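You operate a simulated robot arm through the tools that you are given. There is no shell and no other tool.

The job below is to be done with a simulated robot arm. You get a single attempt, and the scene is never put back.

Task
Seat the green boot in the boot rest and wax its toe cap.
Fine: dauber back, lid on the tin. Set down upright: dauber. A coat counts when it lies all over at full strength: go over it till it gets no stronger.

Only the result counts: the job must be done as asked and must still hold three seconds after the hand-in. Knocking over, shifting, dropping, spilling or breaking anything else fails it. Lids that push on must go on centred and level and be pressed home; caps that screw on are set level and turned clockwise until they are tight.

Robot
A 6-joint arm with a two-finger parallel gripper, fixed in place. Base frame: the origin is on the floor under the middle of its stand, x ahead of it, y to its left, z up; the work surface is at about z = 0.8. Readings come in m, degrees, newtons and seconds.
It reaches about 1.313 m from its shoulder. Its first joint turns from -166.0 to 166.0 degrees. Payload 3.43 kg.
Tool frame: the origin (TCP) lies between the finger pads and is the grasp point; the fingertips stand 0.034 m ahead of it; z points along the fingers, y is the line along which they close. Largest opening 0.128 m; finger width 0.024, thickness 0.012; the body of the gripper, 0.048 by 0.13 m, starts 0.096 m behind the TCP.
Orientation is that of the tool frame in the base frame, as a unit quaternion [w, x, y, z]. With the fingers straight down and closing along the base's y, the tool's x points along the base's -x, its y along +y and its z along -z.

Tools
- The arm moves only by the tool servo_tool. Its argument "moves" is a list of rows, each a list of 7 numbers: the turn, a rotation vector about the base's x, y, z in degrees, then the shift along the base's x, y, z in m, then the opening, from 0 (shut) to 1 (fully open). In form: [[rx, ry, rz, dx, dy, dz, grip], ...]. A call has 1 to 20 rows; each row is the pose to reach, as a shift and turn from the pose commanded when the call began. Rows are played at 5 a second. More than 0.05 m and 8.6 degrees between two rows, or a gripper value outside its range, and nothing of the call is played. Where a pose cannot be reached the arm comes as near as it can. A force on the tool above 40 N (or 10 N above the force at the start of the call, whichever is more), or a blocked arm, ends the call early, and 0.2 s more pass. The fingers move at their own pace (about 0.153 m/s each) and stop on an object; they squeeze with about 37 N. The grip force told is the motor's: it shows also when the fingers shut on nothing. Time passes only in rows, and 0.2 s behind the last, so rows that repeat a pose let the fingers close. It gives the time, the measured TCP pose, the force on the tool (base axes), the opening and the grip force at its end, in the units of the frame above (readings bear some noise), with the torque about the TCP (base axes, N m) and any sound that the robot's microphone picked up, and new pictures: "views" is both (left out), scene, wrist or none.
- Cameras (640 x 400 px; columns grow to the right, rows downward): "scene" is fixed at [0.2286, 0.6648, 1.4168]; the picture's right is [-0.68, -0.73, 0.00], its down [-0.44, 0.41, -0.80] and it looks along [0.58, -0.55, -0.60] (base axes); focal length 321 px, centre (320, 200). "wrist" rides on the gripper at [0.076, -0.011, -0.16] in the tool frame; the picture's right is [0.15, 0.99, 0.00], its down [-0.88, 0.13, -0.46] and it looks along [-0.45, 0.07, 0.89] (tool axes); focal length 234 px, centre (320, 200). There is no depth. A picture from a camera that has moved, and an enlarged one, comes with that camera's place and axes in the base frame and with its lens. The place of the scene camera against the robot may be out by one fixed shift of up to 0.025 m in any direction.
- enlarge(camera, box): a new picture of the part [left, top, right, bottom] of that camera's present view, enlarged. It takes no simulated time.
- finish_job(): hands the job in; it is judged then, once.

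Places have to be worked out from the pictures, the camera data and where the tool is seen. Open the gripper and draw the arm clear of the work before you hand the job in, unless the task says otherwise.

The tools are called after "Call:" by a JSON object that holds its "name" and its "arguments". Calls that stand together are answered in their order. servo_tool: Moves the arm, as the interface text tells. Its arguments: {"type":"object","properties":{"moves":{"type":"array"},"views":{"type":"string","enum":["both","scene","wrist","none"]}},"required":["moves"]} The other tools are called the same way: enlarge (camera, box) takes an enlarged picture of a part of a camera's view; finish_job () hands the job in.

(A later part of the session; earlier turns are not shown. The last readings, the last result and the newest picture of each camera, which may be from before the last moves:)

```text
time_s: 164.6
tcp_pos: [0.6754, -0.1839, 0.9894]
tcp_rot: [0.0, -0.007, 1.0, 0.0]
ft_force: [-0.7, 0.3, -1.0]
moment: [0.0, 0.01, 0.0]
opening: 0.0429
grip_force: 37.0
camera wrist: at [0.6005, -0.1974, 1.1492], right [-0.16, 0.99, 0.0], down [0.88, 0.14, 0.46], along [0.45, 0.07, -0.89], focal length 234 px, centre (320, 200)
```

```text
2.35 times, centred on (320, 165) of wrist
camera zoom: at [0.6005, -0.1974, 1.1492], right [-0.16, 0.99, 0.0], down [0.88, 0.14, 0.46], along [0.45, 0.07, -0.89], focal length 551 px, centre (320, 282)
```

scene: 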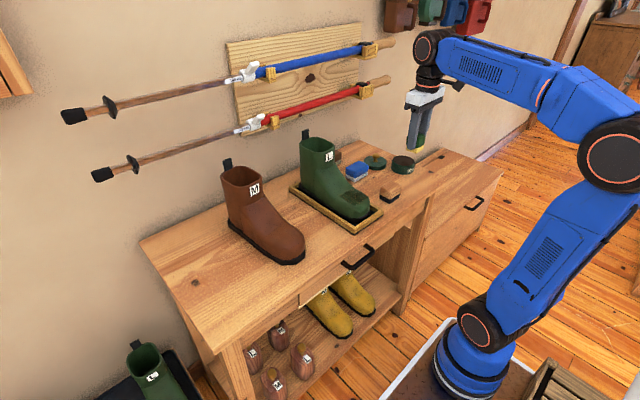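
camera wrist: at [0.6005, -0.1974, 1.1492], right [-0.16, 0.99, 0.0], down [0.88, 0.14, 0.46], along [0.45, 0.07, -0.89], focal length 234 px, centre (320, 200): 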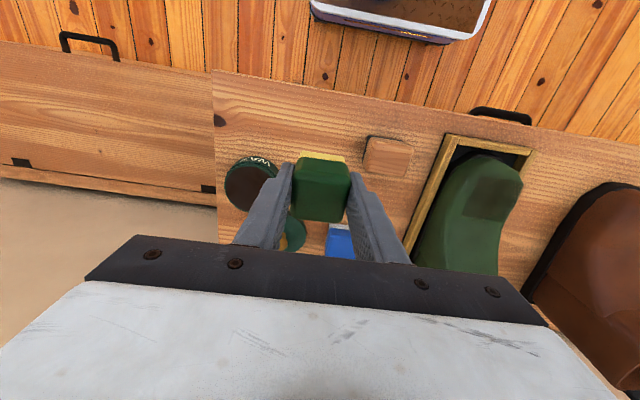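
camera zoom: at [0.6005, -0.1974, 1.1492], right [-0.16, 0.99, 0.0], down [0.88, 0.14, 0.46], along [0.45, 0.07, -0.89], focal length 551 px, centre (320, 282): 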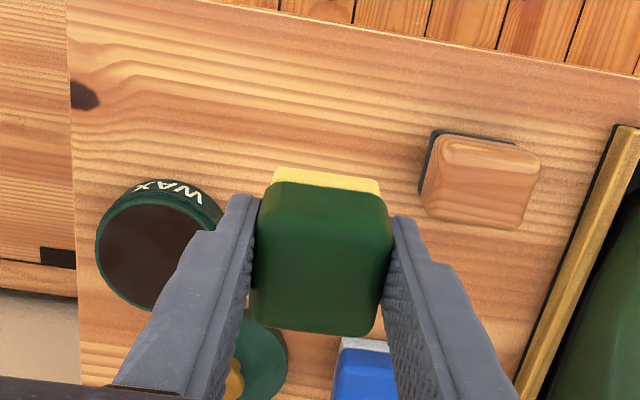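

The pad looks a touch paler than after the first dip, so re-dipping makes sense. Re-sending the move over the tin with smaller steps.

Call:
{"name": "servo_tool", "arguments": {"moves": [[0, 0, 0, 0.025, -0.03, -0.005, 0], [0, 0, 0, 0.05, -0.06, -0.015, 0], [0, 0, 0, 0.075, -0.0875, -0.03, 0], [0, 0, 0, 0.08, -0.0915, -0.06, 0], [0, 0, 0, 0.08, -0.0915, -0.085, 0], [0, 0, 0, 0.08, -0.0915, -0.098, 0], [0, 0, 0, 0.08, -0.0915, -0.098, 0]], "views": "both"}}

Call:
{"name": "enlarge", "arguments": {"camera": "scene", "box": [370, 130, 440, 180]}}

Call:
{"name": "enlarge", "arguments": {"camera": "wrist", "box": [220, 80, 420, 250]}}

```text
time_s: 166.2
tcp_pos: [0.7544, -0.2751, 0.8907]
tcp_rot: [0.001, -0.006, 1.0, 0.0]
ft_force: [-0.1, -0.1, -1.2]
moment: [0.01, 0.04, 0.02]
opening: 0.0433
grip_force: 36.8
camera wrist: at [0.6789, -0.287, 1.0498], right [-0.16, 0.99, 0.0], down [0.88, 0.14, 0.46], along [0.45, 0.07, -0.89], focal length 234 px, centre (320, 200)
```

scene: 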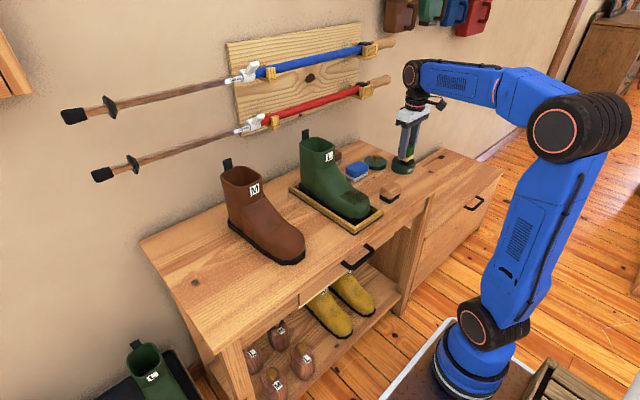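
wrist: 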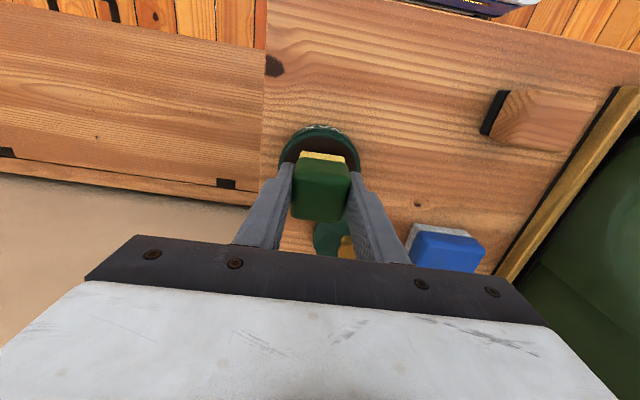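

```text
8.00 times, centred on (405, 155) of scene
camera zoom: at [0.2286, 0.6648, 1.4168], right [-0.68, -0.73, 0.0], down [-0.44, 0.41, -0.8], along [0.58, -0.55, -0.6], focal length 2571 px, centre (-360, 560)
```

zoom: 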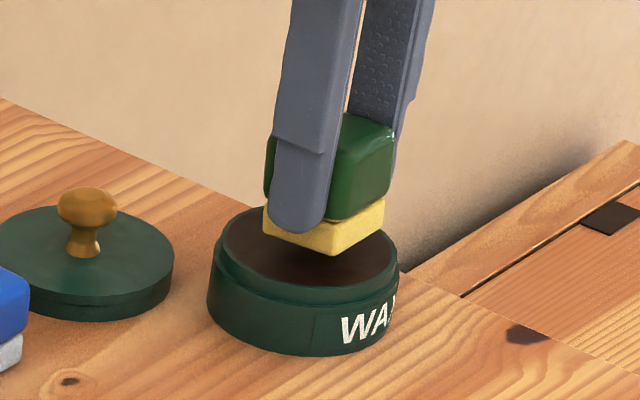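

```text
2.35 times, centred on (320, 165) of wrist
camera zoom: at [0.6789, -0.287, 1.0498], right [-0.16, 0.99, 0.0], down [0.88, 0.14, 0.46], along [0.45, 0.07, -0.89], focal length 551 px, centre (320, 282)
```

zoom: 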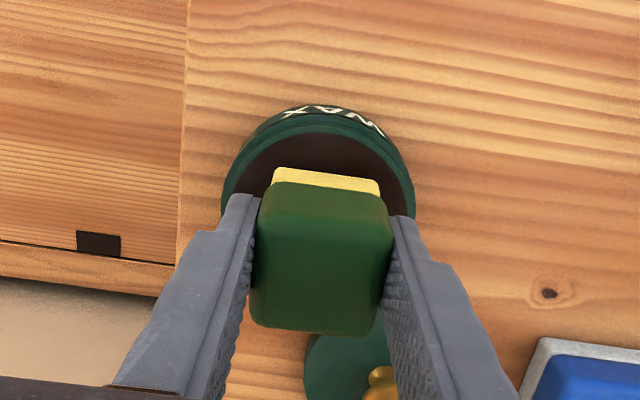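

The pad is centred over the wax again. Lowering in small steps to contact.

Call:
{"name": "servo_tool", "arguments": {"moves": [[0, 0, 0, 0, 0, -0.003, 0], [0, 0, 0, 0, 0, -0.006, 0], [0, 0, 0, 0, 0, -0.008, 0], [0, 0, 0, 0, 0, -0.009, 0], [0, 0, 0, 0, 0, -0.009, 0]], "views": "none"}}

```text
time_s: 167.4
tcp_pos: [0.7544, -0.2746, 0.8834]
tcp_rot: [0.001, -0.007, 1.0, -0.001]
ft_force: [-0.7, -2.1, 5.8]
moment: [-0.2, -0.18, -0.01]
opening: 0.0431
grip_force: 36.7
```

Contact at 7 N. I'll press half a millimetre more, hold a second to load, then lift.

Call:
{"name": "servo_tool", "arguments": {"moves": [[0, 0, 0, 0, 0, -0.0005, 0], [0, 0, 0, 0, 0, -0.0005, 0], [0, 0, 0, 0, 0, -0.0005, 0], [0, 0, 0, 0, 0, -0.0005, 0], [0, 0, 0, 0, 0, -0.0005, 0], [0, 0, 0, 0, 0, 0.003, 0], [0, 0, 0, 0, 0, 0.03, 0], [0, 0, 0, 0, 0, 0.07, 0], [0, 0, 0, 0, 0, 0.1, 0], [0, 0, 0, 0, 0, 0.1, 0]], "views": "scene"}}

Call:
{"name": "enlarge", "arguments": {"camera": "scene", "box": [370, 110, 440, 180]}}

```text
time_s: 169.6
tcp_pos: [0.7547, -0.2743, 0.9817]
tcp_rot: [0.0, -0.008, 1.0, 0.0]
ft_force: [-1.1, -0.3, -0.5]
moment: [0.03, 0.03, 0.0]
opening: 0.0427
grip_force: 36.8
```

scene: 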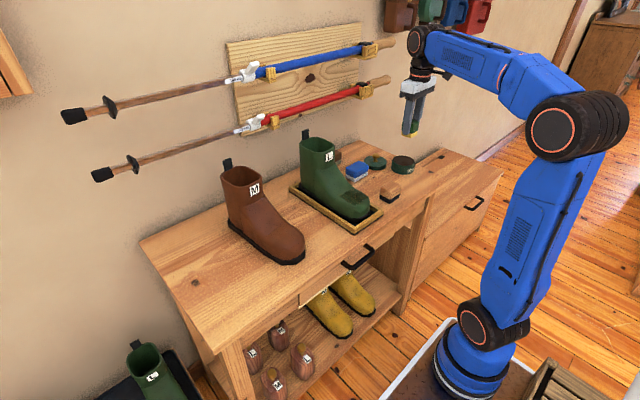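

```text
5.71 times, centred on (405, 145) of scene
camera zoom: at [0.2286, 0.6648, 1.4168], right [-0.68, -0.73, 0.0], down [-0.44, 0.41, -0.8], along [0.58, -0.55, -0.6], focal length 1836 px, centre (-166, 514)
```

zoom: 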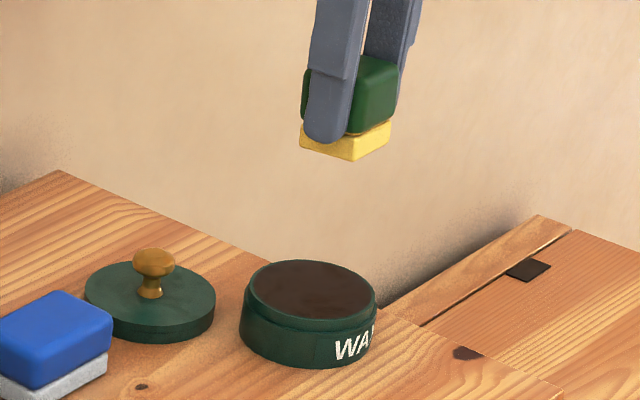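

The pad is bright yellow again. I'll return to the cap's -y half with 10° roll and a flatter 2° pitch, further toward the seam.

Call:
{"name": "servo_tool", "arguments": {"moves": [[0, 0, 0, -0.005, 0.04, 0.005, 0], [0, 0, 0, -0.01, 0.085, 0.005, 0], [0, 0, 0, -0.015, 0.13, 0.005, 0], [3, 0, 0, -0.02, 0.175, 0.005, 0], [6, -1, 0, -0.025, 0.22, 0.005, 0], [9, -2, 0, -0.03, 0.265, 0.0, 0], [10, -2, 0, -0.035, 0.3, -0.01, 0], [10, -2, 0, -0.035, 0.312, -0.035, 0], [10, -2, 0, -0.035, 0.312, -0.055, 0], [10, -2, 0, -0.035, 0.312, -0.062, 0], [10, -2, 0, -0.035, 0.312, -0.065, 0], [10, -2, 0, -0.035, 0.312, -0.065, 0]], "views": "none"}}

```text
time_s: 172.2
tcp_pos: [0.719, 0.0393, 0.9156]
tcp_rot: [0.019, -0.006, 0.996, 0.087]
ft_force: [0.3, -0.5, -0.3]
moment: [0.01, 0.02, 0.0]
opening: 0.043
grip_force: 36.8
```

Free at 0.9156. Stepping down 0.7 mm at a time.

Call:
{"name": "servo_tool", "arguments": {"moves": [[0, 0, 0, 0, 0, -0.0007, 0], [0, 0, 0, 0, 0, -0.0014, 0], [0, 0, 0, 0, 0, -0.0021, 0], [0, 0, 0, 0, 0, -0.0021, 0]], "views": "none"}}

```text
time_s: 173.2
tcp_pos: [0.7183, 0.0376, 0.9145]
tcp_rot: [0.019, -0.007, 0.996, 0.088]
ft_force: [0.2, -0.7, 3.2]
moment: [-0.01, -0.12, 0.01]
opening: 0.0433
grip_force: 36.6
```

First touch (4 N) at the pad's rear edge. Adding 1.5° pitch and pressing 1 mm, then stroking around the rear -y corner.

Call:
{"name": "servo_tool", "arguments": {"moves": [[0, -1.5, 0, 0, 0, -0.0005, 0], [0, -1.5, 0, 0.006, 0, -0.0002, 0], [0, -1.5, 0, 0.012, 0, 0.0002, 0], [0, -1.5, 0, 0.012, -0.006, -0.0005, 0], [0, -1.5, 0, 0.004, -0.006, -0.001, 0], [0, -1.5, 0, -0.006, -0.006, -0.0014, 0], [0, -1.5, 0, -0.014, -0.006, -0.0018, 0], [0, -1.5, 0, -0.014, 0.0, -0.0011, 0], [0, -1.5, 0, -0.006, 0.0, -0.0008, 0], [0, -1.5, 0, 0.004, 0.0, -0.0004, 0], [0, -1.5, 0, 0.012, -0.003, -0.0003, 0], [0, -1.5, 0, 0.004, -0.003, -0.0008, 0], [0, -1.5, 0, -0.006, -0.003, -0.0012, 0], [0, -1.5, 0, -0.014, -0.003, -0.0016, 0], [0, -1.5, 0, -0.006, -0.003, -0.0012, 0], [0, -1.5, 0, 0.004, -0.003, -0.0008, 0], [0, -1.5, 0, 0.008, -0.003, -0.0005, 0], [0, -1.5, 0, 0.008, -0.003, -0.0005, 0]], "views": "none"}}

```text
time_s: 177.0
tcp_pos: [0.7268, 0.0344, 0.9139]
tcp_rot: [0.031, -0.007, 0.996, 0.087]
ft_force: [-1.0, -0.7, 1.3]
moment: [-0.08, 0.03, 0.0]
opening: 0.0431
grip_force: 36.8
```

Contact is only light (about 2 N). I'll repeat this set about 1 mm deeper.

Call:
{"name": "servo_tool", "arguments": {"moves": [[0, 0, 0, 0, 0, -0.001, 0], [0, 0, 0, 0.005, 0, -0.0008, 0], [0, 0, 0, -0.004, 0, -0.0012, 0], [0, 0, 0, -0.012, 0, -0.0016, 0], [0, 0, 0, -0.02, 0, -0.002, 0], [0, 0, 0, -0.02, 0.005, -0.0014, 0], [0, 0, 0, -0.012, 0.005, -0.001, 0], [0, 0, 0, -0.004, 0.005, -0.0006, 0], [0, 0, 0, 0.005, 0.005, -0.0002, 0], [0, 0, 0, 0.005, -0.003, -0.0012, 0], [0, 0, 0, -0.004, -0.003, -0.0016, 0], [0, 0, 0, -0.012, -0.003, -0.002, 0], [0, 0, 0, -0.02, -0.003, -0.0023, 0], [0, 0, 0, -0.012, 0, -0.0016, 0], [0, 0, 0, -0.004, 0, -0.0012, 0], [0, 0, 0, 0.0, 0, -0.001, 0], [0, 0, 0, 0.0, 0, -0.001, 0]], "views": "none"}}

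```text
time_s: 178.6
tcp_pos: [0.71, 0.0382, 0.9162]
tcp_rot: [0.033, -0.008, 0.996, 0.087]
ft_force: [0.5, -6.9, 14.9]
moment: [-0.46, -0.4, -0.12]
opening: 0.043
grip_force: 36.9
stopped in row 7: the force on the tool passed its limit at 40 N (the readings are from after the stop); the commanded pose is now the measured one
```

It pressed too hard nearer the crest. From here I'll continue with gentler heights, moving back outward to the -y side.

Call:
{"name": "servo_tool", "arguments": {"moves": [[0, 0, 0, 0.0, -0.005, -0.0008, 0], [0, 0, 0, 0.008, -0.005, -0.0005, 0], [0, 0, 0, 0.016, -0.005, 0.0, 0], [0, 0, 0, 0.021, -0.008, -0.0002, 0], [0, 0, 0, 0.012, -0.008, -0.0008, 0], [0, 0, 0, 0.003, -0.008, -0.0012, 0], [0, 0, 0, -0.006, -0.008, -0.0016, 0], [0, 0, 0, -0.014, -0.008, -0.0019, 0], [0, -1, 0, -0.02, -0.008, -0.002, 0], [0, -1, 0, -0.014, -0.004, -0.0012, 0], [0, 0, 0, -0.006, -0.004, -0.001, 0], [0, 0, 0, 0.003, -0.004, -0.0006, 0], [0, 0, 0, 0.012, -0.004, -0.0002, 0], [0, 0, 0, 0.019, -0.006, 0.0, 0], [0, 0, 0, 0.019, -0.006, 0.0, 0]], "views": "none"}}

```text
time_s: 181.8
tcp_pos: [0.7289, 0.0344, 0.9125]
tcp_rot: [0.031, -0.009, 0.996, 0.088]
ft_force: [-9.1, -0.4, 16.6]
moment: [-0.08, 0.19, -0.1]
opening: 0.0432
grip_force: 37.3
```

Good pressure (18 N) at the rear -y corner. Now the centre again with the fresh wax: lift, roll to level, and shift to the centreline.

Call:
{"name": "servo_tool", "arguments": {"moves": [[0, 0, 0, 0, 0, 0.01, 0], [-5, 0, 0, -0.01, 0.01, 0.012, 0], [-10, -1, 0, -0.024, 0.022, 0.012, 0], [-10, -1, 0, -0.024, 0.022, 0.008, 0], [-10, -1, 0, -0.024, 0.022, 0.006, 0], [-10, -1, 0, -0.024, 0.022, 0.0045, 0], [-10, -1, 0, -0.024, 0.022, 0.0045, 0]], "views": "none"}}

```text
time_s: 183.3
tcp_pos: [0.7046, 0.0554, 0.9174]
tcp_rot: [0.04, -0.011, 0.999, -0.001]
ft_force: [0.2, 0.8, -1.6]
moment: [-0.02, 0.0, -0.01]
opening: 0.043
grip_force: 36.9
```

Free at 0.9174. Stepping down to contact.

Call:
{"name": "servo_tool", "arguments": {"moves": [[0, 0, 0, 0, 0, -0.0007, 0], [0, 0, 0, 0, 0, -0.0014, 0], [0, 0, 0, 0, 0, -0.0021, 0], [0, 0, 0, 0, 0, -0.0021, 0]], "views": "none"}}

```text
time_s: 184.3
tcp_pos: [0.7052, 0.0553, 0.9159]
tcp_rot: [0.039, -0.011, 0.999, 0.001]
ft_force: [0.0, 0.3, -0.6]
moment: [0.01, 0.02, 0.02]
opening: 0.0429
grip_force: 36.8
```

Still free. Another 2 mm in small steps.

Call:
{"name": "servo_tool", "arguments": {"moves": [[0, 0, 0, 0, 0, -0.0007, 0], [0, 0, 0, 0, 0, -0.0014, 0], [0, 0, 0, 0, 0, -0.0021, 0], [0, 0, 0, 0, 0, -0.0021, 0]], "views": "none"}}

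```text
time_s: 185.3
tcp_pos: [0.7057, 0.0549, 0.914]
tcp_rot: [0.04, -0.012, 0.999, 0.0]
ft_force: [0.2, -0.1, -0.7]
moment: [0.03, -0.02, 0.0]
opening: 0.0433
grip_force: 37.1
```

Nearly there. Another 1.5 mm.

Call:
{"name": "servo_tool", "arguments": {"moves": [[0, 0, 0, 0, 0, -0.0005, 0], [0, 0, 0, 0, 0, -0.001, 0], [0, 0, 0, 0, 0, -0.0015, 0], [0, 0, 0, 0, 0, -0.0015, 0]], "views": "none"}}

```text
time_s: 186.3
tcp_pos: [0.7058, 0.055, 0.9116]
tcp_rot: [0.041, -0.011, 0.999, 0.0]
ft_force: [-1.8, -0.3, 5.2]
moment: [-0.04, -0.14, 0.04]
opening: 0.043
grip_force: 37.0
```

Contact at 6 N. Stroking the centre, seam to front edge, with a slight extra press.

Call:
{"name": "servo_tool", "arguments": {"moves": [[0, 0, 0, 0.0, 0, -0.0005, 0], [0, 0, 0, 0.008, 0, 0.0002, 0], [0, 0, 0, 0.016, 0, 0.0008, 0], [0, 0, 0, 0.016, 0.007, 0.0006, 0], [0, 0, 0, 0.008, 0.007, 0.0, 0], [0, 0, 0, 0.0, 0.007, -0.0005, 0], [0, 0, 0, -0.008, 0.007, -0.0008, 0], [0, 0, 0, -0.016, 0.007, -0.001, 0], [0, 0, 0, -0.02, 0.0, -0.001, 0], [0, 0, 0, -0.016, -0.007, -0.001, 0], [0, 0, 0, -0.008, -0.007, -0.0008, 0], [0, 0, 0, 0.0, -0.007, -0.0005, 0], [0, 0, 0, 0.008, -0.007, 0.0, 0], [0, 0, 0, 0.016, -0.007, 0.0006, 0], [0, 0, 0, 0.016, 0.0, 0.0006, 0], [0, 0, 0, 0.008, 0.0, 0.0, 0], [0, 0, 0, -0.004, 0.0, -0.0006, 0], [0, 0, 0, -0.016, 0.0, -0.001, 0], [0, 0, 0, -0.006, 0.0, -0.0006, 0], [0, 0, 0, 0.0, 0.0, -0.0005, 0]], "views": "none"}}

```text
time_s: 190.6
tcp_pos: [0.704, 0.0557, 0.9124]
tcp_rot: [0.04, -0.011, 0.999, 0.0]
ft_force: [-8.1, 0.8, 20.8]
moment: [-0.01, -0.11, 0.03]
opening: 0.0431
grip_force: 37.1
```

22 N and no stop, a good full round on the centre. Now the +y half with fresh wax: lift, roll 10° the other way, and come down again.

Call:
{"name": "servo_tool", "arguments": {"moves": [[0, 0, 0, 0, 0, 0.01, 0], [-5, 0, 0, 0, 0.013, 0.012, 0], [-10, -1, 0, 0, 0.026, 0.01, 0], [-10, -1, 0, 0, 0.026, 0.006, 0], [-10, -1, 0, 0, 0.026, 0.004, 0], [-10, -1, 0, 0, 0.026, 0.003, 0], [-10, -1, 0, 0, 0.026, 0.002, 0], [-10, -1, 0, 0, 0.026, 0.002, 0]], "views": "none"}}

```text
time_s: 192.3
tcp_pos: [0.7052, 0.0807, 0.9138]
tcp_rot: [0.047, -0.015, 0.995, -0.087]
ft_force: [0.3, 0.0, -0.1]
moment: [0.0, -0.03, -0.02]
opening: 0.0431
grip_force: 36.7
```

Just above contact. Lowering in half-millimetre steps.

Call:
{"name": "servo_tool", "arguments": {"moves": [[0, 0, 0, 0, 0, -0.0005, 0], [0, 0, 0, 0, 0, -0.001, 0], [0, 0, 0, 0, 0, -0.0015, 0], [0, 0, 0, 0, 0, -0.0015, 0]], "views": "none"}}

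```text
time_s: 193.3
tcp_pos: [0.7043, 0.0805, 0.9123]
tcp_rot: [0.048, -0.015, 0.995, -0.087]
ft_force: [0.5, 1.2, 2.9]
moment: [0.0, 0.1, 0.0]
opening: 0.0431
grip_force: 37.3
```

Contact beginning (about 4 N). Pressing 0.5–0.8 mm more and stroking the +y half.

Call:
{"name": "servo_tool", "arguments": {"moves": [[0, 0.5, 0, 0.0, 0, -0.0007, 0], [0, 0.5, 0, 0.008, 0, -0.0002, 0], [0, 0.5, 0, 0.016, 0, 0.0003, 0], [0, 0.5, 0, 0.021, 0, 0.0007, 0], [0, 0.5, 0, 0.021, -0.005, 0.0013, 0], [0, 0.5, 0, 0.012, -0.005, 0.0007, 0], [0, 0.5, 0, 0.003, -0.005, 0.0001, 0], [0, 0.5, 0, -0.006, -0.005, -0.0004, 0], [0, 0.5, 0, -0.014, -0.005, -0.0008, 0], [0, 0.5, 0, -0.018, 0.0, -0.0014, 0], [0, 0.5, 0, -0.01, 0.0, -0.0011, 0], [0, 0.5, 0, -0.002, 0.003, -0.0011, 0], [0, 0.5, 0, 0.006, 0.003, -0.0006, 0], [0, 0.5, 0, 0.014, 0.003, -0.0001, 0], [0, 0.5, 0, 0.021, 0.003, 0.0004, 0], [0, 0.5, 0, 0.012, 0.003, -0.0003, 0], [0, 0.5, 0, 0.002, 0.003, -0.0009, 0], [0, 0.5, 0, -0.008, 0.003, -0.0014, 0], [0, 0.5, 0, -0.015, 0.003, -0.0016, 0], [0, 0.5, 0, 0.0, 0.0, -0.0007, 0]], "views": "none"}}

```text
time_s: 195.8
tcp_pos: [0.693, 0.081, 0.9115]
tcp_rot: [0.044, -0.015, 0.995, -0.087]
ft_force: [-1.0, 2.6, 15.9]
moment: [0.1, 0.29, -0.03]
opening: 0.0429
grip_force: 37.2
stopped in row 12: the force on the tool passed its limit at 40 N (the readings are from after the stop); the commanded pose is now the measured one
```

It pressed over the limit near the front. Now at 17 N, I'll continue the rest with slightly higher heights.

Call:
{"name": "servo_tool", "arguments": {"moves": [[0, 0, 0, 0.0, 0.003, -0.0004, 0], [0, 0, 0, 0.008, 0.004, 0.0002, 0], [0, 0, 0, 0.016, 0.004, 0.0008, 0], [0, 0, 0, 0.024, 0.004, 0.0014, 0], [0, 0, 0, 0.032, 0.004, 0.002, 0], [0, 0, 0, 0.024, 0.001, 0.0018, 0], [0, 0, 0, 0.016, 0.001, 0.0012, 0], [0, 0, 0, 0.008, 0.001, 0.0006, 0], [0, 0, 0, 0.0, 0.001, 0.0001, 0], [0, 0, 0, -0.006, 0.001, -0.0001, 0], [0, 0, 0, 0.0, 0.004, -0.0002, 0], [0, 0, 0, 0.008, 0.004, 0.0004, 0], [0, 0, 0, 0.016, 0.004, 0.001, 0], [0, 0, 0, 0.024, 0.004, 0.0016, 0], [0, 0, 0, 0.032, 0.002, 0.0023, 0], [0, 0, 0, 0.032, 0.002, 0.0023, 0]], "views": "none"}}

```text
time_s: 199.2
tcp_pos: [0.7254, 0.0833, 0.9128]
tcp_rot: [0.043, -0.015, 0.995, -0.086]
ft_force: [0.6, 0.2, -1.6]
moment: [0.0, -0.03, -0.01]
opening: 0.0431
grip_force: 37.3
```

No contact at the rear +y end. I'll lower there in small steps and rub that corner.

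Call:
{"name": "servo_tool", "arguments": {"moves": [[0, 0, 0, 0, -0.003, -0.0008, 0], [0, 0, 0, 0, -0.003, -0.0016, 0], [0, 0, 0, 0, -0.003, -0.0022, 0], [0, 0, 0, 0, -0.003, -0.0022, 0]], "views": "none"}}

```text
time_s: 200.2
tcp_pos: [0.7254, 0.0806, 0.9126]
tcp_rot: [0.043, -0.015, 0.995, -0.086]
ft_force: [-1.6, 8.4, 29.9]
moment: [0.38, 0.61, -0.15]
opening: 0.0431
grip_force: 37.2
```

Contact at 31 N on the pad's front edge. Flattening pitch by 2°, easing 1 mm and rubbing the rear +y corner.

Call:
{"name": "servo_tool", "arguments": {"moves": [[0, 2, 0, 0, 0, 0.001, 0], [0, 2, 0, 0.005, 0, 0.0012, 0], [0, 2, 0, 0.005, 0.005, 0.0007, 0], [0, 2, 0, -0.003, 0.005, 0.0003, 0], [0, 2, 0, -0.01, 0.005, -0.0001, 0], [0, 2, 0, -0.01, 0.0, 0.0004, 0], [0, 2, 0, -0.003, 0.0, 0.0008, 0], [0, 2, 0, 0.005, 0.002, 0.001, 0], [0, 2, 0, -0.003, 0.002, 0.0006, 0], [0, 2, 0, -0.01, 0.002, 0.0002, 0], [0, 2, 0, 0.0, 0.002, 0.0007, 0], [0, 2, 0, 0.0, 0.0, 0.0008, 0]], "views": "none"}}

```text
time_s: 202.8
tcp_pos: [0.724, 0.0813, 0.9114]
tcp_rot: [0.025, -0.017, 0.996, -0.086]
ft_force: [-0.6, 10.1, 16.4]
moment: [0.52, -0.08, 0.1]
opening: 0.0434
grip_force: 36.4
```

Good contact at the rear +y corner (about 19 N). Lifting clear to check the result from the +y viewpoint.

Call:
{"name": "servo_tool", "arguments": {"moves": [[0, 0, 0, 0, 0.003, 0.014, 0], [0, 0, 0, 0, 0.02, 0.045, 0], [-1, 0, 0, -0.02, 0.05, 0.065, 0], [-1.5, -2, 0, -0.045, 0.08, 0.077, 0], [-1.5, -2, 0, -0.07, 0.11, 0.077, 0], [-1.5, -2, 0, -0.07, 0.11, 0.077, 0]], "views": "both"}}

Call:
{"name": "enlarge", "arguments": {"camera": "wrist", "box": [200, 105, 310, 195]}}

Call:
{"name": "enlarge", "arguments": {"camera": "wrist", "box": [212, 122, 272, 182]}}

```text
time_s: 204.2
tcp_pos: [0.6558, 0.1902, 0.9891]
tcp_rot: [0.042, -0.016, 0.994, -0.101]
ft_force: [-0.6, -0.1, -0.7]
moment: [0.0, 0.03, -0.03]
opening: 0.043
grip_force: 37.2
camera wrist: at [0.5668, 0.2087, 1.1406], right [-0.17, 0.96, -0.21], down [0.83, 0.25, 0.49], along [0.52, -0.09, -0.85], focal length 234 px, centre (320, 200)
```

scene: 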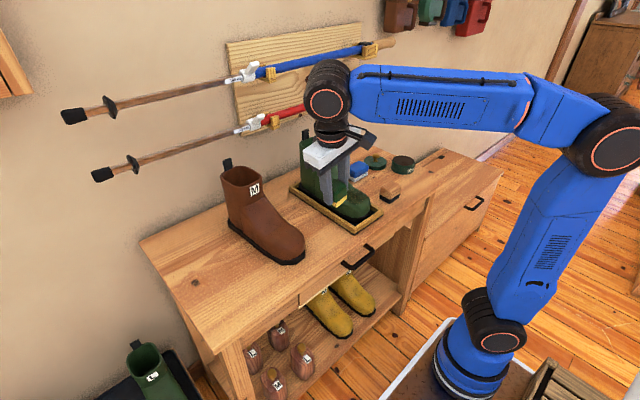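
wrist: 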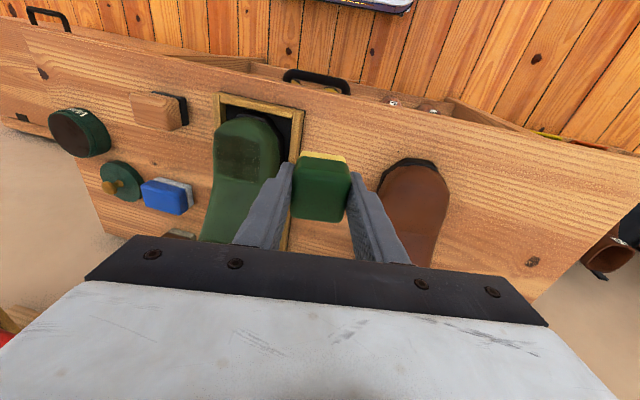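

```text
4.44 times, centred on (255, 150) of wrist
camera zoom: at [0.5668, 0.2087, 1.1406], right [-0.17, 0.96, -0.21], down [0.83, 0.25, 0.49], along [0.52, -0.09, -0.85], focal length 1041 px, centre (609, 422)
```

zoom: 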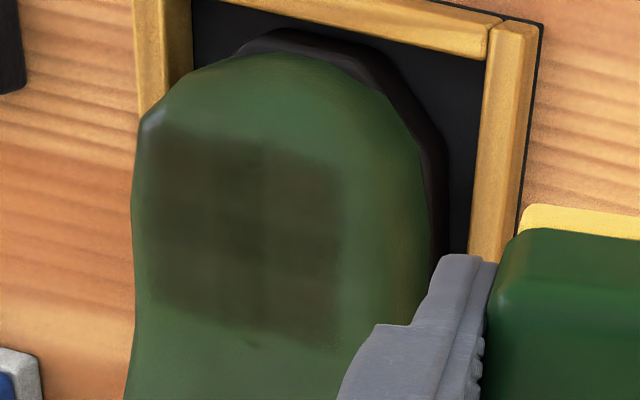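

```text
6.67 times, centred on (242, 152) of wrist
camera zoom: at [0.5668, 0.2087, 1.1406], right [-0.17, 0.96, -0.21], down [0.83, 0.25, 0.49], along [0.52, -0.09, -0.85], focal length 1561 px, centre (840, 520)
```

zoom: 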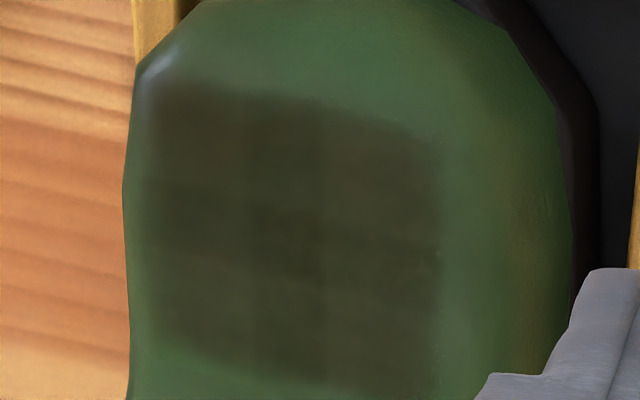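

The patch is uniformly dark brown now. I'll swing back toward the dauber's home on the -y side and check the cap from there.

Call:
{"name": "servo_tool", "arguments": {"moves": [[0, 0, 0, -0.02, -0.03, 0.01, 0], [3, 0, 0, -0.02, -0.075, 0.015, 0], [6, 1, 0, -0.02, -0.12, 0.015, 0], [9, 3, 0, -0.02, -0.165, 0.015, 0], [11.5, 5, -1, -0.02, -0.21, 0.015, 0], [11.5, 5, -1.8, -0.01, -0.255, 0.01, 0], [11.5, 5, -1.8, 0.0, -0.3, 0.0, 0], [11.5, 5, -1.8, 0.01, -0.34, 0.0, 0], [11.5, 5, -1.8, 0.022, -0.374, 0.0, 0], [11.5, 5, -1.8, 0.022, -0.374, 0.0, 0]], "views": "both"}}

Call:
{"name": "enlarge", "arguments": {"camera": "wrist", "box": [400, 100, 560, 240]}}

Call:
{"name": "enlarge", "arguments": {"camera": "scene", "box": [338, 178, 388, 222]}}

Call:
{"name": "enlarge", "arguments": {"camera": "scene", "box": [370, 120, 450, 200]}}

```text
time_s: 206.4
tcp_pos: [0.6763, -0.1839, 0.9896]
tcp_rot: [-0.002, 0.0, 1.0, 0.001]
ft_force: [-0.8, 0.7, -0.9]
moment: [-0.01, 0.0, 0.04]
opening: 0.0429
grip_force: 36.7
camera wrist: at [0.6012, -0.1957, 1.1482], right [-0.15, 0.99, 0.0], down [0.88, 0.13, 0.45], along [0.45, 0.07, -0.89], focal length 234 px, centre (320, 200)
```

scene: 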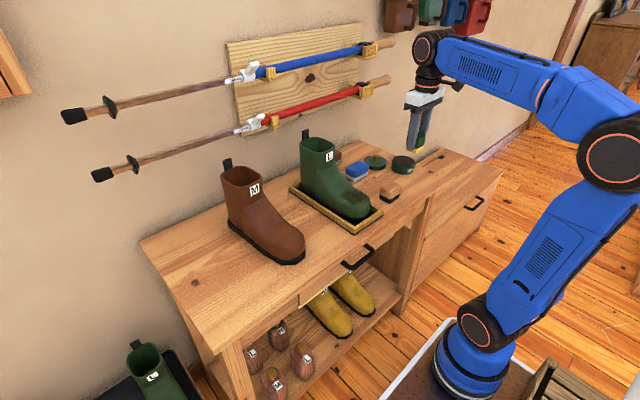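
wrist: 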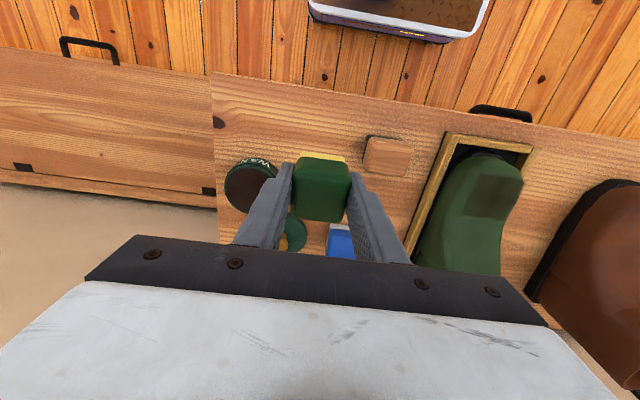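

```text
2.86 times, centred on (480, 170) of wrist
camera zoom: at [0.6012, -0.1957, 1.1482], right [-0.15, 0.99, 0.0], down [0.88, 0.13, 0.45], along [0.45, 0.07, -0.89], focal length 669 px, centre (-137, 286)
```

zoom: 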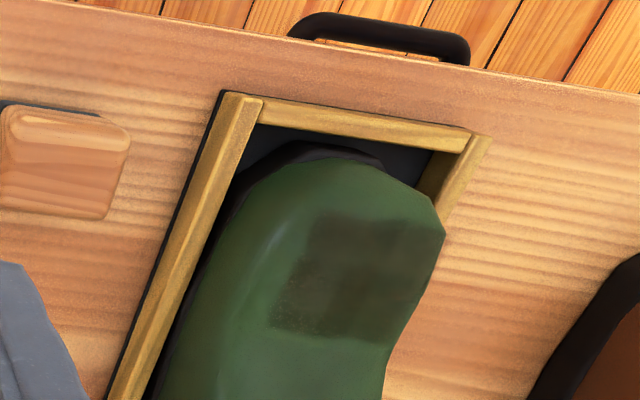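

```text
9.09 times, centred on (363, 200) of scene
camera zoom: at [0.2286, 0.6648, 1.4168], right [-0.68, -0.73, 0.0], down [-0.44, 0.41, -0.8], along [0.58, -0.55, -0.6], focal length 2922 px, centre (-71, 200)
```

zoom: 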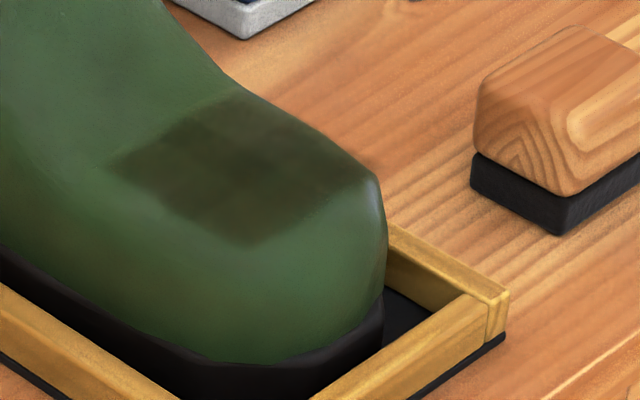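

```text
5.00 times, centred on (410, 160) of scene
camera zoom: at [0.2286, 0.6648, 1.4168], right [-0.68, -0.73, 0.0], down [-0.44, 0.41, -0.8], along [0.58, -0.55, -0.6], focal length 1607 px, centre (-130, 400)
```

zoom: 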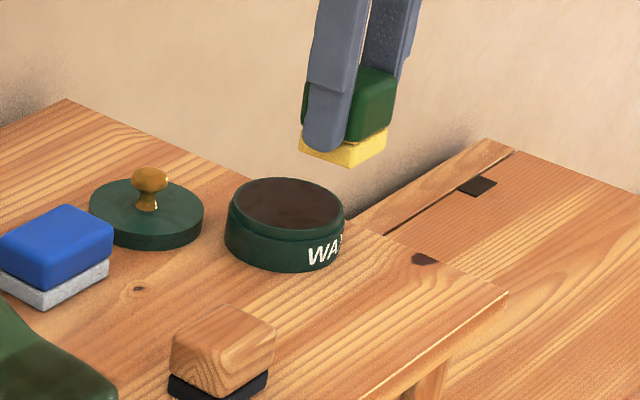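

I'll zoom in tightly on the cap from this -y viewpoint to check the -y column.

Call:
{"name": "enlarge", "arguments": {"camera": "wrist", "box": [455, 145, 535, 225]}}

Call:
{"name": "enlarge", "arguments": {"camera": "scene", "box": [345, 184, 385, 210]}}

```text
5.00 times, centred on (495, 185) of wrist
camera zoom: at [0.6012, -0.1957, 1.1482], right [-0.15, 0.99, 0.0], down [0.88, 0.13, 0.45], along [0.45, 0.07, -0.89], focal length 1171 px, centre (-555, 275)
```

zoom: 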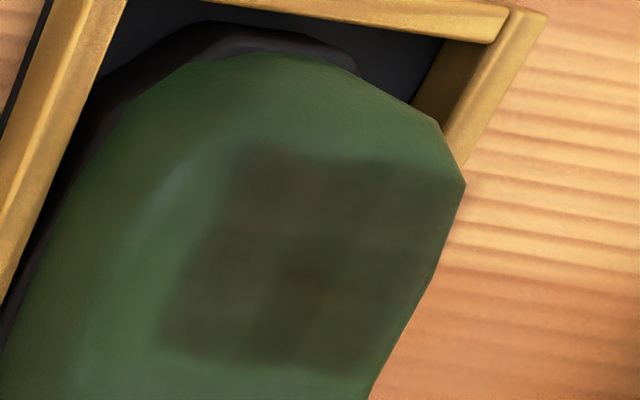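

```text
15.38 times, centred on (365, 197) of scene
camera zoom: at [0.2286, 0.6648, 1.4168], right [-0.68, -0.73, 0.0], down [-0.44, 0.41, -0.8], along [0.58, -0.55, -0.6], focal length 4944 px, centre (-372, 246)
```

zoom: 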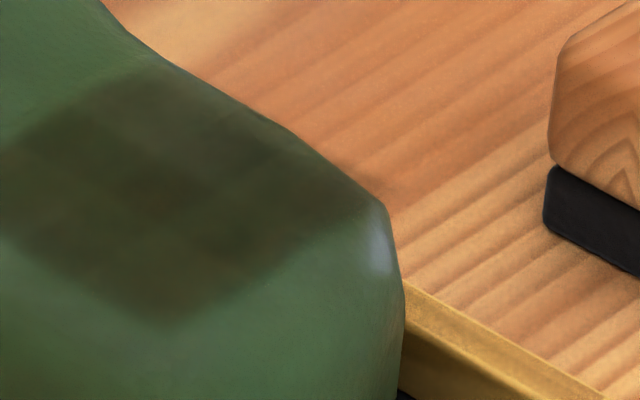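

The cap looks fully covered, though the -y edge strip may be a hint lighter at this grazing angle. To be safe I'll make one more pass along that strip with a slightly larger roll.

Call:
{"name": "servo_tool", "arguments": {"moves": [[0, 0, 0, 0.0, 0.04, 0.005, 0], [3, -1, 0, 0.005, 0.085, 0.005, 0], [6, -2, 0, 0.01, 0.13, 0.005, 0], [9, -3, 0, 0.015, 0.175, 0.0, 0], [12, -4, 0, 0.022, 0.21, -0.01, 0], [13, -4, 0, 0.026, 0.218, -0.035, 0], [13, -4, 0, 0.026, 0.218, -0.06, 0], [13, -4, 0, 0.026, 0.218, -0.07, 0], [13, -4, 0, 0.026, 0.218, -0.073, 0], [13, -4, 0, 0.026, 0.218, -0.073, 0]], "views": "none"}}

```text
time_s: 208.6
tcp_pos: [0.7023, 0.0346, 0.9148]
tcp_rot: [0.032, -0.001, 0.993, 0.114]
ft_force: [-0.1, 0.0, -1.4]
moment: [0.0, 0.03, -0.01]
opening: 0.043
grip_force: 37.1
```

Free at 0.9148. Lowering gently.

Call:
{"name": "servo_tool", "arguments": {"moves": [[0, 0, 0, 0, 0, -0.0007, 0], [0, 0, 0, 0, 0, -0.0014, 0], [0, 0, 0, 0, 0, -0.0021, 0], [0, 0, 0, 0, 0, -0.0028, 0], [0, 0, 0, 0, 0, -0.0028, 0]], "views": "none"}}

```text
time_s: 209.8
tcp_pos: [0.7032, 0.034, 0.9138]
tcp_rot: [0.033, -0.001, 0.993, 0.114]
ft_force: [2.3, -3.4, 5.9]
moment: [-0.15, 0.03, 0.07]
opening: 0.0432
grip_force: 37.6
```

7 N with contact slightly to the outer side, just where I want it. Stroking along the whole -y strip.

Call:
{"name": "servo_tool", "arguments": {"moves": [[0, 0, 0, 0.0, 0, -0.0006, 0], [0, 0, 0, 0.008, 0, -0.0003, 0], [0, 0, 0, 0.016, 0, 0.0001, 0], [0, 0, 0, 0.023, 0, 0.0005, 0], [0, 0, 0, 0.023, -0.004, 0.0, 0], [0, 0, 0, 0.015, -0.004, -0.0005, 0], [0, 0, 0, 0.007, -0.004, -0.0009, 0], [0, 0, 0, -0.001, -0.004, -0.0012, 0], [0, 0, 0, -0.009, -0.004, -0.0014, 0], [0, 0, 0, -0.017, -0.004, -0.0016, 0], [0, 0, 0, -0.017, 0.0, -0.0011, 0], [0, 0, 0, -0.009, 0.0, -0.0009, 0], [0, 0, 0, -0.001, 0.0, -0.0006, 0], [0, 0, 0, 0.007, 0.0, -0.0003, 0], [0, 0, 0, 0.015, 0.0, 0.0, 0], [0, 0, 0, 0.023, -0.002, 0.0002, 0], [0, 0, 0, 0.015, -0.002, -0.0003, 0], [0, 0, 0, 0.004, -0.002, -0.0007, 0], [0, 0, 0, -0.007, -0.002, -0.0011, 0], [0, 0, 0, -0.015, -0.002, -0.0013, 0]], "views": "none"}}

```text
time_s: 214.0
tcp_pos: [0.6883, 0.0298, 0.912]
tcp_rot: [0.033, 0.0, 0.993, 0.114]
ft_force: [4.5, -4.6, 13.7]
moment: [-0.19, -0.06, 0.05]
opening: 0.0431
grip_force: 36.7
```

About 15 N throughout the strip. I'll lift off and return to the hover over the dauber's home spot, comparing the view once more.

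Call:
{"name": "servo_tool", "arguments": {"moves": [[0, 0, 0, 0, -0.003, 0.014, 0], [0, 0, 0, 0, -0.02, 0.045, 0], [-3, 1, 0, -0.005, -0.055, 0.07, 0], [-6, 2, 0, -0.01, -0.1, 0.075, 0], [-9, 3, 0, -0.01, -0.145, 0.075, 0], [-12, 4, 0, -0.01, -0.19, 0.075, 0], [-13, 4, 0, -0.01, -0.2138, 0.075, 0], [-13, 4, 0, -0.01, -0.2138, 0.075, 0]], "views": "both"}}

Call:
{"name": "enlarge", "arguments": {"camera": "wrist", "box": [455, 145, 535, 225]}}

Call:
{"name": "enlarge", "arguments": {"camera": "wrist", "box": [220, 100, 420, 250]}}

Call:
{"name": "enlarge", "arguments": {"camera": "scene", "box": [338, 178, 388, 222]}}

```text
time_s: 215.8
tcp_pos: [0.679, -0.1811, 0.988]
tcp_rot: [-0.002, 0.0, 1.0, 0.0]
ft_force: [0.5, 0.0, -1.3]
moment: [0.02, 0.01, 0.01]
opening: 0.0432
grip_force: 37.2
camera wrist: at [0.6036, -0.1931, 1.1474], right [-0.15, 0.99, 0.0], down [0.88, 0.13, 0.45], along [0.45, 0.07, -0.89], focal length 234 px, centre (320, 200)
```

scene: 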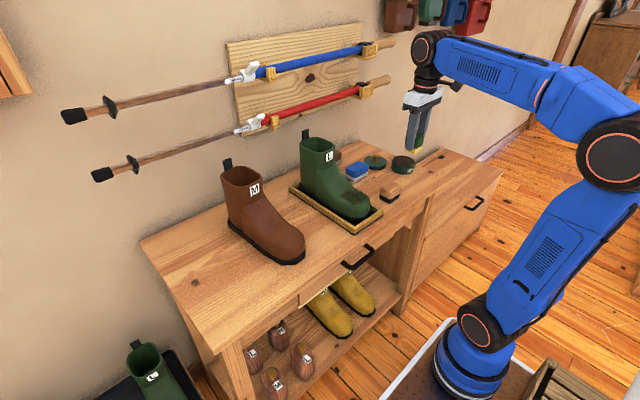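
wrist: 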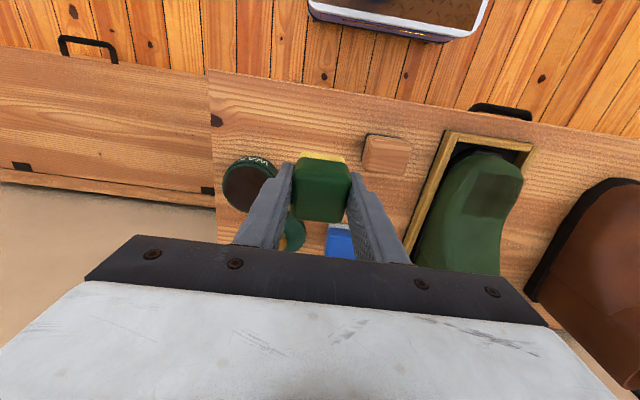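

```text
5.00 times, centred on (495, 185) of wrist
camera zoom: at [0.6036, -0.1931, 1.1474], right [-0.15, 0.99, 0.0], down [0.88, 0.13, 0.45], along [0.45, 0.07, -0.89], focal length 1171 px, centre (-555, 275)
```

zoom: 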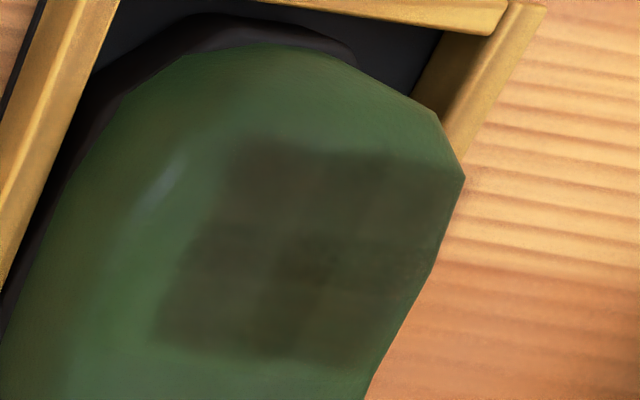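

```text
2.67 times, centred on (320, 175) of wrist
camera zoom: at [0.6036, -0.1931, 1.1474], right [-0.15, 0.99, 0.0], down [0.88, 0.13, 0.45], along [0.45, 0.07, -0.89], focal length 624 px, centre (320, 267)
```

zoom: 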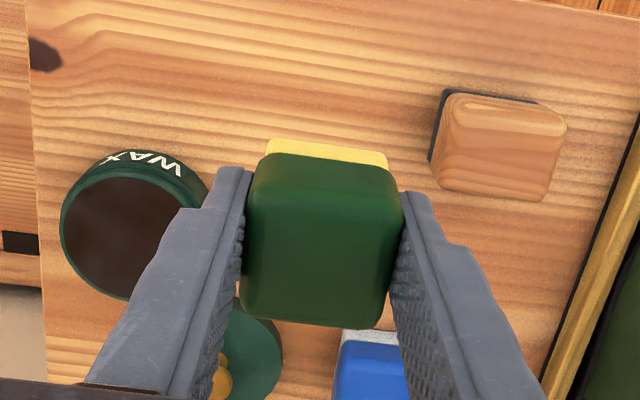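

```text
9.09 times, centred on (363, 200) of scene
camera zoom: at [0.2286, 0.6648, 1.4168], right [-0.68, -0.73, 0.0], down [-0.44, 0.41, -0.8], along [0.58, -0.55, -0.6], focal length 2922 px, centre (-71, 200)
```

zoom: 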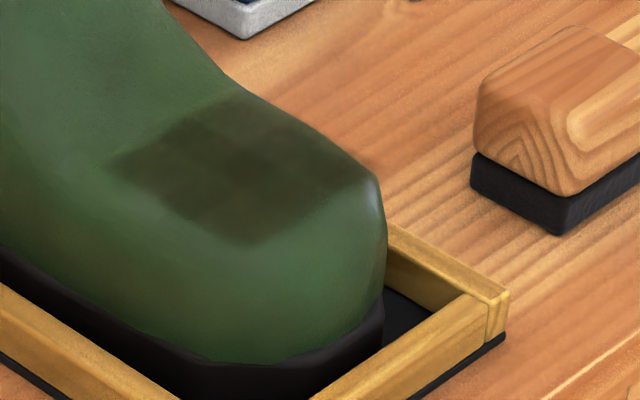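

No further change, so the coat is saturated. Now to return the dauber: I'll check its attitude in the grip before lowering it onto its home spot (TCP about 0.679, -0.184).

Call:
{"name": "enlarge", "arguments": {"camera": "scene", "box": [395, 110, 445, 160]}}

Call:
{"name": "servo_tool", "arguments": {"moves": [[0, 0, 0, 0, -0.003, -0.03, 0], [0, 0, 0, 0, -0.003, -0.07, 0], [0, 0, 0, 0, -0.003, -0.1, 0], [0, 0, 0, 0, -0.003, -0.12, 0], [0, 0, 0, 0, -0.003, -0.128, 0], [0, 0, 0, 0, -0.003, -0.128, 0]], "views": "both"}}

Call:
{"name": "enlarge", "arguments": {"camera": "scene", "box": [376, 150, 426, 205]}}

```text
8.00 times, centred on (420, 135) of scene
camera zoom: at [0.2286, 0.6648, 1.4168], right [-0.68, -0.73, 0.0], down [-0.44, 0.41, -0.8], along [0.58, -0.55, -0.6], focal length 2571 px, centre (-480, 720)
```

zoom: 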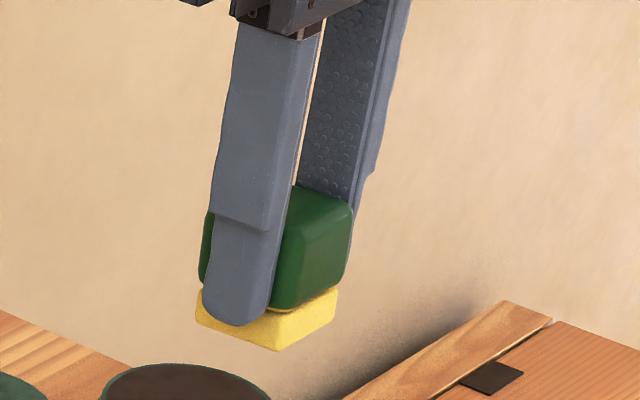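

```text
time_s: 217.2
tcp_pos: [0.6798, -0.1845, 0.8604]
tcp_rot: [-0.001, 0.0, 1.0, 0.001]
ft_force: [-0.7, 0.1, -1.0]
moment: [-0.02, 0.0, -0.03]
opening: 0.0433
grip_force: 37.1
camera wrist: at [0.6038, -0.196, 1.0203], right [-0.15, 0.99, 0.0], down [0.88, 0.13, 0.45], along [0.45, 0.07, -0.89], focal length 234 px, centre (320, 200)
```

scene: 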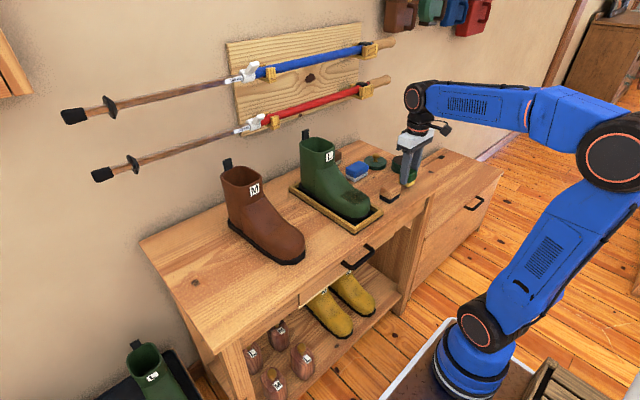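
wrist: 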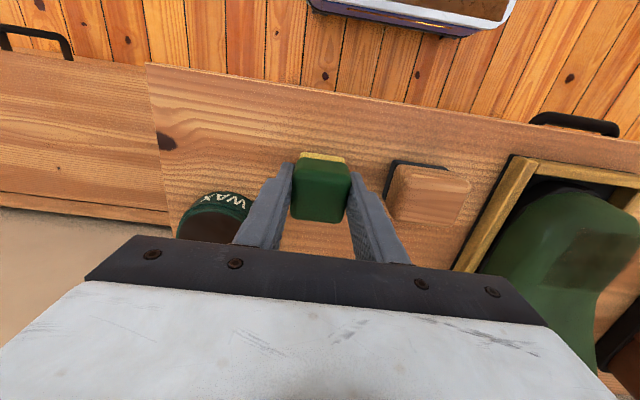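

```text
7.27 times, centred on (401, 178) of scene
camera zoom: at [0.2286, 0.6648, 1.4168], right [-0.68, -0.73, 0.0], down [-0.44, 0.41, -0.8], along [0.58, -0.55, -0.6], focal length 2337 px, centre (-269, 364)
```

zoom: 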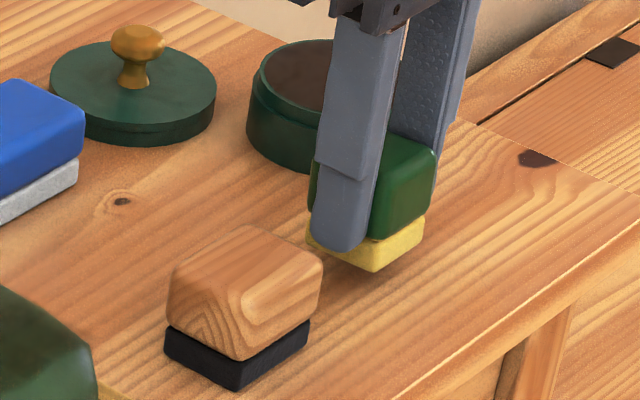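

The dauber hangs nearly upright about 1 cm above its home spot. Lowering slowly until it touches.

Call:
{"name": "servo_tool", "arguments": {"moves": [[0, 0, 0, 0, 0, -0.004, 0], [0, 0, 0, 0, 0, -0.007, 0], [0, 0, 0, 0, 0, -0.009, 0], [0, 0, 0, 0, 0, -0.01, 0], [0, 0, 0, 0, 0, -0.01, 0]], "views": "none"}}

```text
time_s: 218.4
tcp_pos: [0.6774, -0.1848, 0.8488]
tcp_rot: [-0.002, 0.0, 1.0, 0.001]
ft_force: [-0.9, 0.1, -1.4]
moment: [-0.01, -0.01, 0.0]
opening: 0.0432
grip_force: 37.3
```

Not touching yet at 0.849. A few more millimetres in 1 mm steps.

Call:
{"name": "servo_tool", "arguments": {"moves": [[0, 0, 0, 0, 0, -0.001, 0], [0, 0, 0, 0, 0, -0.002, 0], [0, 0, 0, 0, 0, -0.003, 0], [0, 0, 0, 0, 0, -0.003, 0]], "views": "none"}}

```text
time_s: 219.4
tcp_pos: [0.6778, -0.1843, 0.8474]
tcp_rot: [-0.001, 0.0, 1.0, 0.0]
ft_force: [1.9, 1.5, 20.4]
moment: [-0.39, -0.66, 0.04]
opening: 0.0431
grip_force: 36.4
```

Touching down at 20 N with slight edge contact, so it will settle flat when freed. I'll ease 1.5 mm, open, and look before rising.

Call:
{"name": "servo_tool", "arguments": {"moves": [[0, 0, 0, 0, 0, 0.0012, 0], [0, 0, 0, 0, 0, 0.0012, 0], [0, 0, 0, 0, 0, 0.0012, 0.4], [0, 0, 0, 0, 0, 0.0012, 0.55], [0, 0, 0, 0, 0, 0.0012, 0.55], [0, 0, 0, 0, 0, 0.0012, 0.55]], "views": "both"}}

Call:
{"name": "enlarge", "arguments": {"camera": "scene", "box": [376, 150, 426, 205]}}

Call:
{"name": "enlarge", "arguments": {"camera": "wrist", "box": [220, 100, 420, 250]}}

```text
time_s: 220.8
tcp_pos: [0.6788, -0.1845, 0.8478]
tcp_rot: [-0.002, 0.0, 1.0, 0.001]
ft_force: [0.5, 0.2, -0.4]
moment: [0.03, 0.0, 0.0]
opening: 0.0705
grip_force: 0.1
camera wrist: at [0.6035, -0.1962, 1.0067], right [-0.15, 0.99, 0.0], down [0.88, 0.13, 0.45], along [0.45, 0.07, -0.89], focal length 234 px, centre (320, 200)
```

scene: 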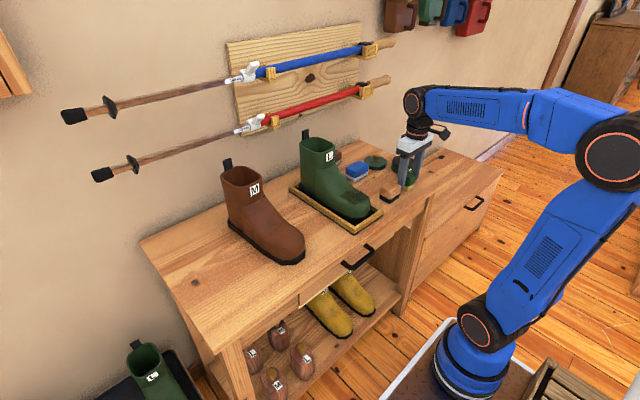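
wrist: 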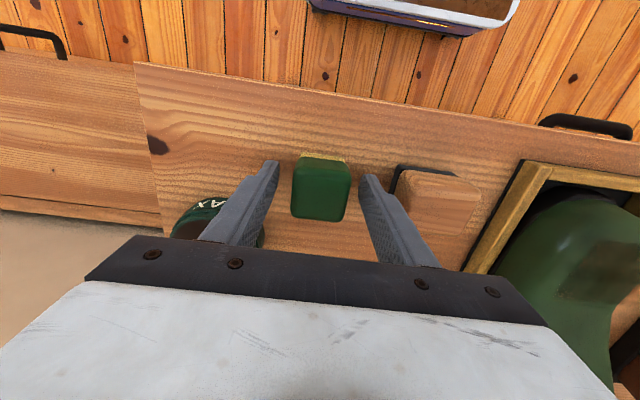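

```text
7.27 times, centred on (401, 178) of scene
camera zoom: at [0.2286, 0.6648, 1.4168], right [-0.68, -0.73, 0.0], down [-0.44, 0.41, -0.8], along [0.58, -0.55, -0.6], focal length 2337 px, centre (-269, 364)
```

zoom: 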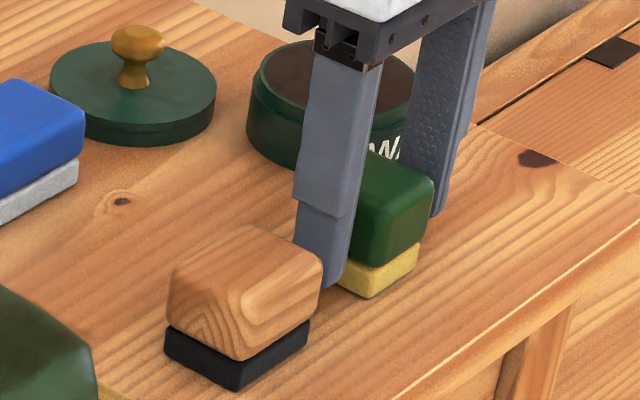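

```text
2.67 times, centred on (320, 175) of wrist
camera zoom: at [0.6035, -0.1962, 1.0067], right [-0.15, 0.99, 0.0], down [0.88, 0.13, 0.45], along [0.45, 0.07, -0.89], focal length 624 px, centre (320, 267)
```

zoom: 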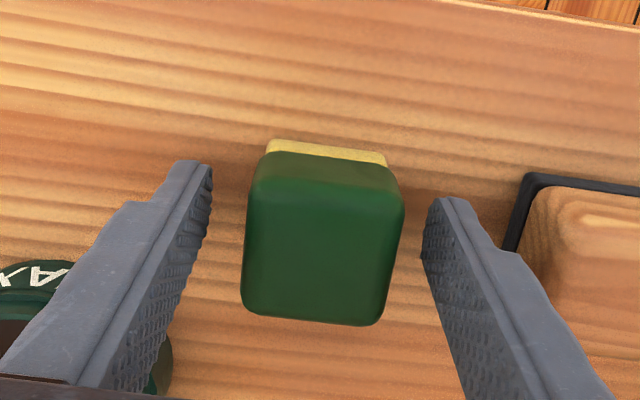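

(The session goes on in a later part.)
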